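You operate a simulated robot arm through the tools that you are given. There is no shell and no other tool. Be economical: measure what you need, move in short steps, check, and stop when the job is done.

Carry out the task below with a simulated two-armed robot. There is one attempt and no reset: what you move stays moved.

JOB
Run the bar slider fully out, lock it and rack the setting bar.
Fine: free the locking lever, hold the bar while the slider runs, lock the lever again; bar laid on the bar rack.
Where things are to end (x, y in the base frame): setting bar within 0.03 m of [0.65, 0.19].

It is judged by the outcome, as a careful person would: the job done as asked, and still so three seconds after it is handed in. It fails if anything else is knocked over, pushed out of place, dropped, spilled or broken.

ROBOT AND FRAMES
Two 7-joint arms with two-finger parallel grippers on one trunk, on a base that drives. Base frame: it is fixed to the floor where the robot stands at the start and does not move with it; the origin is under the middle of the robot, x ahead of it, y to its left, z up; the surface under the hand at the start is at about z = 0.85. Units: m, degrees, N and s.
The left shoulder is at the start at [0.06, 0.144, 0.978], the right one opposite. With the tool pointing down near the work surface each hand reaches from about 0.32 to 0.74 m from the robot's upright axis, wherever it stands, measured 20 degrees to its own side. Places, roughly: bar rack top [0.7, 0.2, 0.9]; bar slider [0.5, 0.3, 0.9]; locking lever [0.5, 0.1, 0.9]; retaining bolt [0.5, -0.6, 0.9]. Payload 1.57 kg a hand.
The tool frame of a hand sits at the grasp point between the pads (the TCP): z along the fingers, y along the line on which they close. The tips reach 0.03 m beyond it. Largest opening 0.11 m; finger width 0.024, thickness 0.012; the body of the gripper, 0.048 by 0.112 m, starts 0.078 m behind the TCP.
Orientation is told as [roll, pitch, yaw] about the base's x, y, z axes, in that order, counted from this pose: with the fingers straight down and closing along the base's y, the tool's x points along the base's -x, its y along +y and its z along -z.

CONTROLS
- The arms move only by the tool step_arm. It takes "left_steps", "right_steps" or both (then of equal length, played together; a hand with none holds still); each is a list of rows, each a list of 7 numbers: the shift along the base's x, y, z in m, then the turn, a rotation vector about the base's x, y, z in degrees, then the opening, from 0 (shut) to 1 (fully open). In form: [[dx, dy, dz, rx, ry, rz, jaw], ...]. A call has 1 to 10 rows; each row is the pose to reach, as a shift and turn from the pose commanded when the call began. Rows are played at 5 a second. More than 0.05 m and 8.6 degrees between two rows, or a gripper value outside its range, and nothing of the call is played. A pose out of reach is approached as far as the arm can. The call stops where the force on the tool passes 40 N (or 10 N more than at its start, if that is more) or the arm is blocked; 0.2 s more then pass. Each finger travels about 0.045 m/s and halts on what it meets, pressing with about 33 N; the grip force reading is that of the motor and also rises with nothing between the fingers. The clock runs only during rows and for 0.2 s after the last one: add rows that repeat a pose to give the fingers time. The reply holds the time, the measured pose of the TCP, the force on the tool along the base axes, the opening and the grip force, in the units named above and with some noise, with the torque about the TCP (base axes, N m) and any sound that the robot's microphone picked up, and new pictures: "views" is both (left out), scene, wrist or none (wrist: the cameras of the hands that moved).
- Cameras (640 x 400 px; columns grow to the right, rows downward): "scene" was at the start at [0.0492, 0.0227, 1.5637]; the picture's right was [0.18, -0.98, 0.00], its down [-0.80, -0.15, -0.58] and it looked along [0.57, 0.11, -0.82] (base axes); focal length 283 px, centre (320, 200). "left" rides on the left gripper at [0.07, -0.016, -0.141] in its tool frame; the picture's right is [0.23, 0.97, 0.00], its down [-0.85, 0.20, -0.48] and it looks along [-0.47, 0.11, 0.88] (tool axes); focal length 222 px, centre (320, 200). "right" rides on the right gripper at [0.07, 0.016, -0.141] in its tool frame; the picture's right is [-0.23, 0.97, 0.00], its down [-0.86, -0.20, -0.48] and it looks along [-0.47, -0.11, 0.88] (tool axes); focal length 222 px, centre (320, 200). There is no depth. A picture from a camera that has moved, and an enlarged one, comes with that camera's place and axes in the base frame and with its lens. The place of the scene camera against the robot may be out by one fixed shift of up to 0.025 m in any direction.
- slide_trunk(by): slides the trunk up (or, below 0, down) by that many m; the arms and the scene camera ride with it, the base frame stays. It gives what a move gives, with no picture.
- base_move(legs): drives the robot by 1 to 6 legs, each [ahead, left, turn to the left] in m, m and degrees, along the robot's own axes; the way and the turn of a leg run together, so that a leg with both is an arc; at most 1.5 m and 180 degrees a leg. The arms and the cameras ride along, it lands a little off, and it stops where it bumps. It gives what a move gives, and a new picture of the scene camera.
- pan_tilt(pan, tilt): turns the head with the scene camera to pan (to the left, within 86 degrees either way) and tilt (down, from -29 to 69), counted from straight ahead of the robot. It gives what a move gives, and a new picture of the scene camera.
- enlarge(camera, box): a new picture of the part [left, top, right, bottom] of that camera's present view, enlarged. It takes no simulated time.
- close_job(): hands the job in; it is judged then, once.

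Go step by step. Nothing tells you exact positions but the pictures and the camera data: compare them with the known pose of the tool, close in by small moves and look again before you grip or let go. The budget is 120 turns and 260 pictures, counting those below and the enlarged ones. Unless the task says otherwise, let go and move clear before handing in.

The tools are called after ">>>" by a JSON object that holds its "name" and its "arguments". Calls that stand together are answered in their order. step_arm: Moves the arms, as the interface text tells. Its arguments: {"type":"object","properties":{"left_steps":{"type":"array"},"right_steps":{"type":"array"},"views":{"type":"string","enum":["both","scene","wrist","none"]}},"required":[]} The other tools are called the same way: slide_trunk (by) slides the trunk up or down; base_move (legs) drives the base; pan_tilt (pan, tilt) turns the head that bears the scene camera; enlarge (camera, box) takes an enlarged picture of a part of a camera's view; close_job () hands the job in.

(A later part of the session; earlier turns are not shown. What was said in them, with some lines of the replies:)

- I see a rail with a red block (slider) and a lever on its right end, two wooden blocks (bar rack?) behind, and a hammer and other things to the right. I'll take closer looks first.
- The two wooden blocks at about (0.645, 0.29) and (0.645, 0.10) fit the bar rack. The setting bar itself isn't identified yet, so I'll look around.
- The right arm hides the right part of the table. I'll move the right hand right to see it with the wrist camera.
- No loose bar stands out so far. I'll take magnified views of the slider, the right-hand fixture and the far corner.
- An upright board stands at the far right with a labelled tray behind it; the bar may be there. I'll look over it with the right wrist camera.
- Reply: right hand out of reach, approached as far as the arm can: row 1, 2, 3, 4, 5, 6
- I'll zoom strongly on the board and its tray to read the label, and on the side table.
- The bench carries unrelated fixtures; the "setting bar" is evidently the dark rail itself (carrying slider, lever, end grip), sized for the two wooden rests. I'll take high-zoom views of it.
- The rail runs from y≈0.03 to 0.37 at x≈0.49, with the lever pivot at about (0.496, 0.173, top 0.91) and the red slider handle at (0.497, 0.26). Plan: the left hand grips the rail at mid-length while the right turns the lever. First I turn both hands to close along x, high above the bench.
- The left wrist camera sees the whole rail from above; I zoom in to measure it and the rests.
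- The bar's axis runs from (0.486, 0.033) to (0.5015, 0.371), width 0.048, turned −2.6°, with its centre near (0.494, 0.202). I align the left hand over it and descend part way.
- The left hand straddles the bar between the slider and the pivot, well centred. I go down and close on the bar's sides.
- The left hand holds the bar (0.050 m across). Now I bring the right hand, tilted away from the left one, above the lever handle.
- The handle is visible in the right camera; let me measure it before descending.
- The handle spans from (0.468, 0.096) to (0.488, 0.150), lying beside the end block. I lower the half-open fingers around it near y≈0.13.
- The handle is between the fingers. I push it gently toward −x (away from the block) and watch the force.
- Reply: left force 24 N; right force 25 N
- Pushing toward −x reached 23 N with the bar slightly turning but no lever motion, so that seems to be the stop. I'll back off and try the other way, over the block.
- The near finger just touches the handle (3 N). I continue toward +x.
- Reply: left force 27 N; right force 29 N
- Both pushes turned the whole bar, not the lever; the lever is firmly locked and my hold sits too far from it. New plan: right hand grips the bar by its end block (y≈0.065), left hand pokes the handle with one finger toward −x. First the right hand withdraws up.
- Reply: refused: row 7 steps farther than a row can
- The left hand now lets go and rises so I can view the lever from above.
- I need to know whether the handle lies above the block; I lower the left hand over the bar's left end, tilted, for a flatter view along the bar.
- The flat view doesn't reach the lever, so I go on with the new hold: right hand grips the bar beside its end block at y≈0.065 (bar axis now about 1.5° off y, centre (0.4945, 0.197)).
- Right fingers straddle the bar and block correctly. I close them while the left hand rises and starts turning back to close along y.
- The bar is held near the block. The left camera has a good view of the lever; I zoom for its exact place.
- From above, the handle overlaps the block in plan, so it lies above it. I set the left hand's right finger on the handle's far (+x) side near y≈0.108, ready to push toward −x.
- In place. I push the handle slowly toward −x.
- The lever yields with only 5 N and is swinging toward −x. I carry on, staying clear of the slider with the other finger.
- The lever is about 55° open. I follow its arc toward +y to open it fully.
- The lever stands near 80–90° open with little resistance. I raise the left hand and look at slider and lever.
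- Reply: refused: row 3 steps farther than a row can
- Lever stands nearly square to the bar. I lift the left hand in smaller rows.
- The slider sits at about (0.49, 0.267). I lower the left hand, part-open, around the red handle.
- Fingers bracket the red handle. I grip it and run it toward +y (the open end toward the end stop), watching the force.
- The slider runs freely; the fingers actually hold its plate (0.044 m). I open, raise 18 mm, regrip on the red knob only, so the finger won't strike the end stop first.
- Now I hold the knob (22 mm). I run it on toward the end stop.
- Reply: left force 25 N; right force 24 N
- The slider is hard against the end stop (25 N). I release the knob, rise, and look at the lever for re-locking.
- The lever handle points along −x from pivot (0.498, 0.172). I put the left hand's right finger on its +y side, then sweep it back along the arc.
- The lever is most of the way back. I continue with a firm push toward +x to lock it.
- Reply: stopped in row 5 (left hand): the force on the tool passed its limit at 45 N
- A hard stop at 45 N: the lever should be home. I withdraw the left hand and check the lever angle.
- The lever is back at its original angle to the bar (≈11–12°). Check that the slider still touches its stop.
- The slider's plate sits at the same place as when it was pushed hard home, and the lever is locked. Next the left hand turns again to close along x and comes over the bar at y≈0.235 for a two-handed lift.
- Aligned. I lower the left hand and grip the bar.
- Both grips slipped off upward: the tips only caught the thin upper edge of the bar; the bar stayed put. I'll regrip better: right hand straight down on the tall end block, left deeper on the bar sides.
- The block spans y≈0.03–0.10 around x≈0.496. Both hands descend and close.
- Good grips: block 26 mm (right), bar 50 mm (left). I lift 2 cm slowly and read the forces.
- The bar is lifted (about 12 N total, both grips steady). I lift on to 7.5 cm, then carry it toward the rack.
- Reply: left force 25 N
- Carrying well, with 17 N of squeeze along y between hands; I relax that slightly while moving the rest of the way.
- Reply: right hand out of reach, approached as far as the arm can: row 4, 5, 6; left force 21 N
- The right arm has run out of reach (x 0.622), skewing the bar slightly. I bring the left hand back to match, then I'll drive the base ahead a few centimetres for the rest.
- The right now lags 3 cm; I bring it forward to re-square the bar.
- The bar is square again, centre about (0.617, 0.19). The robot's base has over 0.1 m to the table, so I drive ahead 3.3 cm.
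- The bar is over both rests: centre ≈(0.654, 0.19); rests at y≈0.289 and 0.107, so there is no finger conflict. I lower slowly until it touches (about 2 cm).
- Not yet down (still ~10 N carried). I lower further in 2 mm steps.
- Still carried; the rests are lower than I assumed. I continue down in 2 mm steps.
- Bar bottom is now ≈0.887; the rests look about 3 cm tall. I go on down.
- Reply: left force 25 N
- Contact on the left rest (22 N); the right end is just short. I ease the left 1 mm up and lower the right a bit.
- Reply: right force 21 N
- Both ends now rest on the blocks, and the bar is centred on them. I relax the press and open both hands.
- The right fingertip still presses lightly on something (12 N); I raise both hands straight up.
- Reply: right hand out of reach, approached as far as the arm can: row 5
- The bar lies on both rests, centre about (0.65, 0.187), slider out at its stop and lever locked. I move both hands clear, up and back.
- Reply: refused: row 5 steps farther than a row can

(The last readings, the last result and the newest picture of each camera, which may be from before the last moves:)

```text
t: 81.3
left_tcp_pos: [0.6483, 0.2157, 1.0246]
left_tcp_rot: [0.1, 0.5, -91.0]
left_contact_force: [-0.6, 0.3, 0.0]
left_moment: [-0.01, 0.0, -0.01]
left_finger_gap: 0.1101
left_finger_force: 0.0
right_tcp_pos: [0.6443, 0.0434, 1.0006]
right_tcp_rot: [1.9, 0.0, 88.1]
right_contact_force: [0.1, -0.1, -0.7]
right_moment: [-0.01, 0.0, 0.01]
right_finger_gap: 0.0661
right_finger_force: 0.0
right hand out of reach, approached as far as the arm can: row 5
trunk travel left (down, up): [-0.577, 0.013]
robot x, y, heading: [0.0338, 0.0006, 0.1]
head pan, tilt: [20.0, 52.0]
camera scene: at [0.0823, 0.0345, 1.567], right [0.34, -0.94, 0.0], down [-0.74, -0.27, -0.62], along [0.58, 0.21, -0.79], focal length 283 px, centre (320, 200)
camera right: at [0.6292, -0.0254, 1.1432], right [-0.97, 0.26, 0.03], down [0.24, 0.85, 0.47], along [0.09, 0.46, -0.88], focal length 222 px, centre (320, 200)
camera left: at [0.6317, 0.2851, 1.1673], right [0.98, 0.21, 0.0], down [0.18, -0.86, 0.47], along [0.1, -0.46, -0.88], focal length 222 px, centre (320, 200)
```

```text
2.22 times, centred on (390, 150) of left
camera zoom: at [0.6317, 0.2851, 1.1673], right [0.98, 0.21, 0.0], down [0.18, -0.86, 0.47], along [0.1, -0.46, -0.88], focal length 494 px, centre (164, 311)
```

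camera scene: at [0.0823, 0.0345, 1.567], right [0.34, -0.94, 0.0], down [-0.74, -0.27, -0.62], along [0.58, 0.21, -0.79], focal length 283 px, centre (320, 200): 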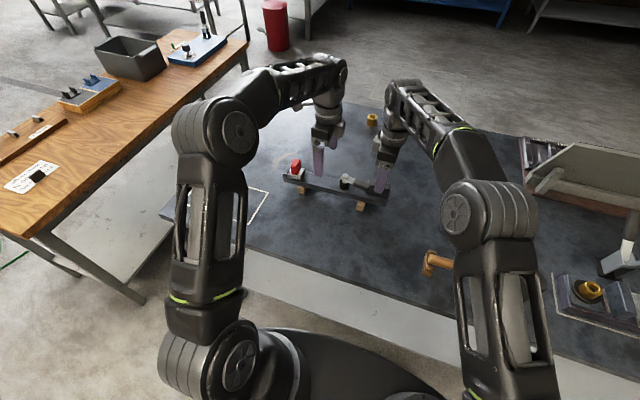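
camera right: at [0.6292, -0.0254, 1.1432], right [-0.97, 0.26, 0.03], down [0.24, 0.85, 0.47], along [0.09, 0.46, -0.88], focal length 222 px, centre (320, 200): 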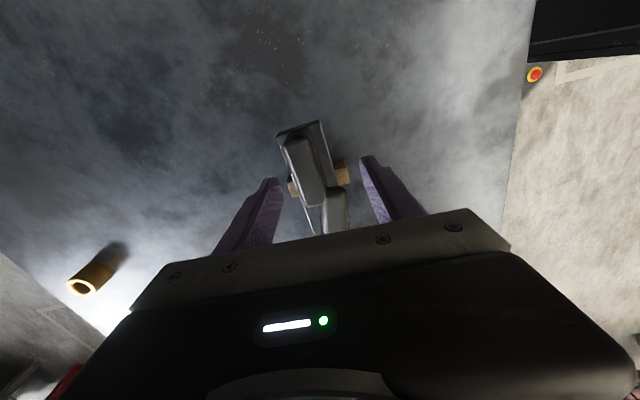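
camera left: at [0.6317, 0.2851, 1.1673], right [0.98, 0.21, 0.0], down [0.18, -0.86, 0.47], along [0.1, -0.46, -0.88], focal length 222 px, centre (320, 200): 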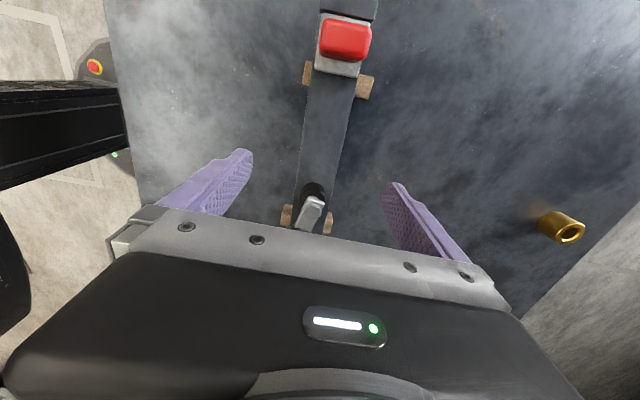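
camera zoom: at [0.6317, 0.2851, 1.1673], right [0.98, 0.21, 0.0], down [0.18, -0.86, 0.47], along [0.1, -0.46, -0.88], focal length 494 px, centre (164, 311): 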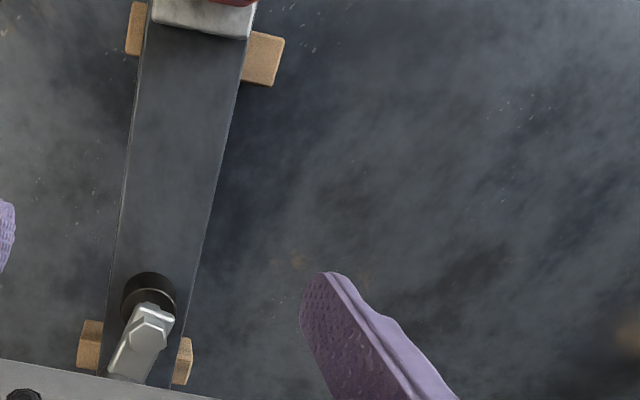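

Same retreat in smaller rows.

>>> {"name": "step_arm", "arguments": {"left_steps": [[-0.02, 0.0, 0.03, 0, 0, 0, 1], [-0.05, 0.0, 0.05, 0, 0, 0, 1], [-0.085, 0.01, 0.065, 0, 0, 0, 1], [-0.12, 0.02, 0.08, 0, 0, 0, 1], [-0.155, 0.03, 0.095, 0, 0, 0, 1], [-0.19, 0.04, 0.1, 0, 0, 0, 1]], "right_steps": [[-0.02, 0, 0.02, 0, 0, 0, 0.6], [-0.05, -0.01, 0.04, 0, 0, 0, 0.8], [-0.085, -0.02, 0.055, 0, 0, 0, 1], [-0.12, -0.035, 0.07, 0, 0, 0, 1], [-0.15, -0.055, 0.085, 0, 0, 0, 1], [-0.18, -0.08, 0.1, 0, 0, 0, 1]], "views": "scene"}}

>>> {"name": "enlarge", "arguments": {"camera": "scene", "box": [270, 140, 400, 225]}}

>>> {"name": "enlarge", "arguments": {"camera": "right", "box": [0, 0, 640, 400]}}

```text
t: 82.7
left_tcp_pos: [0.4559, 0.2567, 1.1248]
left_tcp_rot: [0.3, 0.5, -91.0]
left_contact_force: [-0.1, -0.4, 0.1]
left_moment: [0.01, -0.06, -0.02]
left_finger_gap: 0.1101
left_finger_force: 0.0
right_tcp_pos: [0.4608, -0.0384, 1.1038]
right_tcp_rot: [2.0, -0.1, 88.1]
right_contact_force: [-0.4, 0.6, 0.5]
right_moment: [0.0, -0.02, 0.0]
right_finger_gap: 0.1097
right_finger_force: 0.0
trunk travel left (down, up): [-0.577, 0.013]
robot x, y, heading: [0.0369, -0.0, 0.1]
head pan, tilt: [20.0, 52.0]
camera scene: at [0.0795, 0.0344, 1.5671], right [0.34, -0.94, 0.0], down [-0.74, -0.27, -0.62], along [0.58, 0.21, -0.79], focal length 283 px, centre (320, 200)
```

scene: 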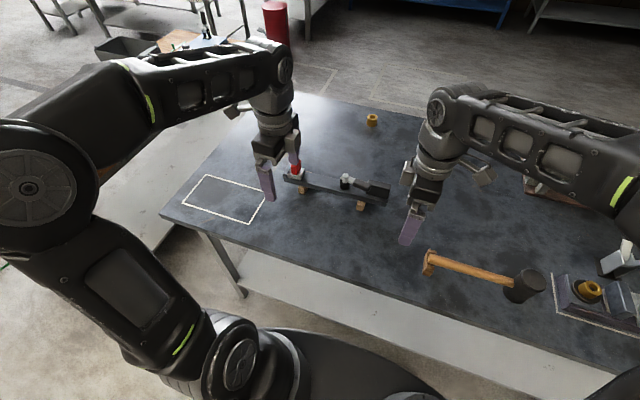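

```text
4.71 times, centred on (335, 182) of scene
camera zoom: at [0.0795, 0.0344, 1.5671], right [0.34, -0.94, 0.0], down [-0.74, -0.27, -0.62], along [0.58, 0.21, -0.79], focal length 1331 px, centre (249, 282)
```

zoom: 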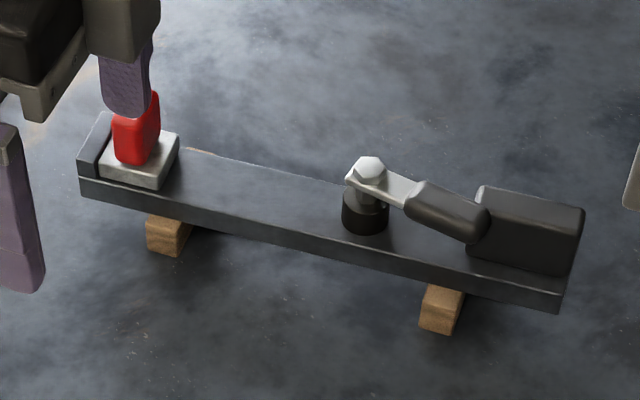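

```text
1.00 times, centred on (320, 200) of right (not enlarged: the box is as wide or as high as the picture)
camera zoom: at [0.4455, -0.1084, 1.2463], right [-0.97, 0.26, 0.03], down [0.24, 0.85, 0.47], along [0.09, 0.46, -0.88], focal length 222 px, centre (320, 200)
```

zoom: 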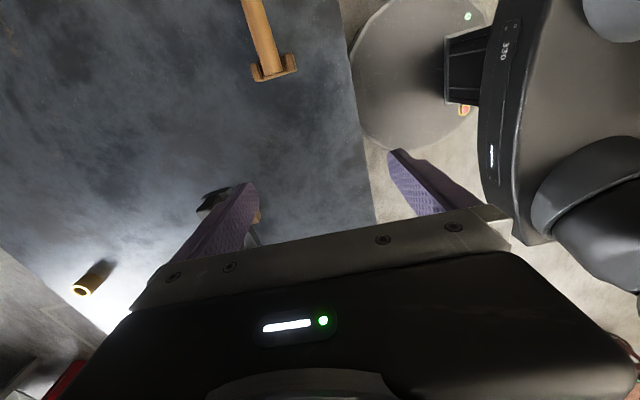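

Everything is stable. A last close look at the slider against its stop.

>>> {"name": "enlarge", "arguments": {"camera": "scene", "box": [280, 155, 320, 185]}}

>>> {"name": "enlarge", "arguments": {"camera": "left", "box": [300, 0, 480, 160]}}

```text
13.33 times, centred on (300, 170) of scene
camera zoom: at [0.0795, 0.0344, 1.5671], right [0.34, -0.94, 0.0], down [-0.74, -0.27, -0.62], along [0.58, 0.21, -0.79], focal length 3770 px, centre (587, 600)
```

zoom: 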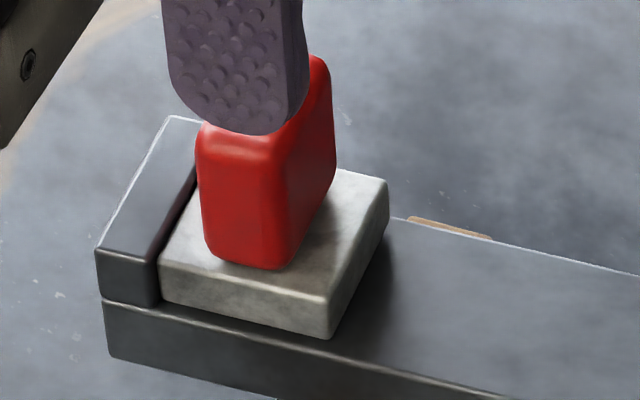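

```text
2.50 times, centred on (390, 80) of left
camera zoom: at [0.4392, 0.325, 1.2668], right [0.98, 0.21, 0.01], down [0.18, -0.86, 0.47], along [0.1, -0.46, -0.88], focal length 555 px, centre (145, 500)
```

zoom: 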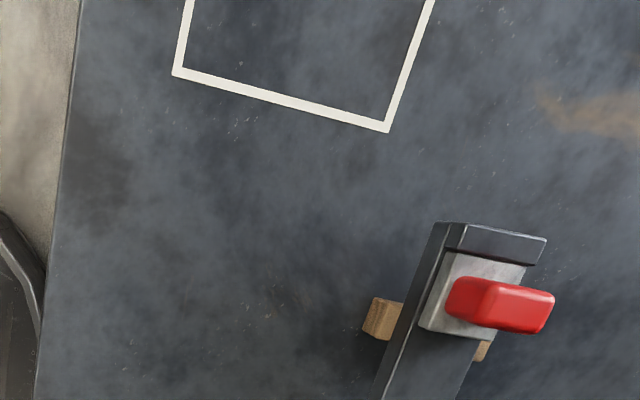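

The slider is out against its end stop, the lever is back in its locked position, and the bar rests on both blocks. Both hands are clear, so I hand the job in.

>>> {"name": "close_job", "arguments": {}}

```text
The job is handed in.
```

I ran the slider out to its end stop, turned the locking lever back to its locked position and laid the setting bar on the rack. The bar's centre is at about (0.65, 0.187), within the 0.03 m tolerance.

- **Lock:** I judged it from the lever being back at its original angle and stopping hard at 45 N. I did not try to push the slider afterwards.
- **Slider:** A gap of about 3 mm shows between the slider plate and the stop. It looks the same as when I pushed the slider home at 25 N, so I took that as the end of its travel.
- **Lift:** The first lift slipped off the bar's edge. The bar stayed on the table, and the second grip held.
- **Base:** The right arm ran out of reach, so I drove the base about 3 cm ahead and left it there.
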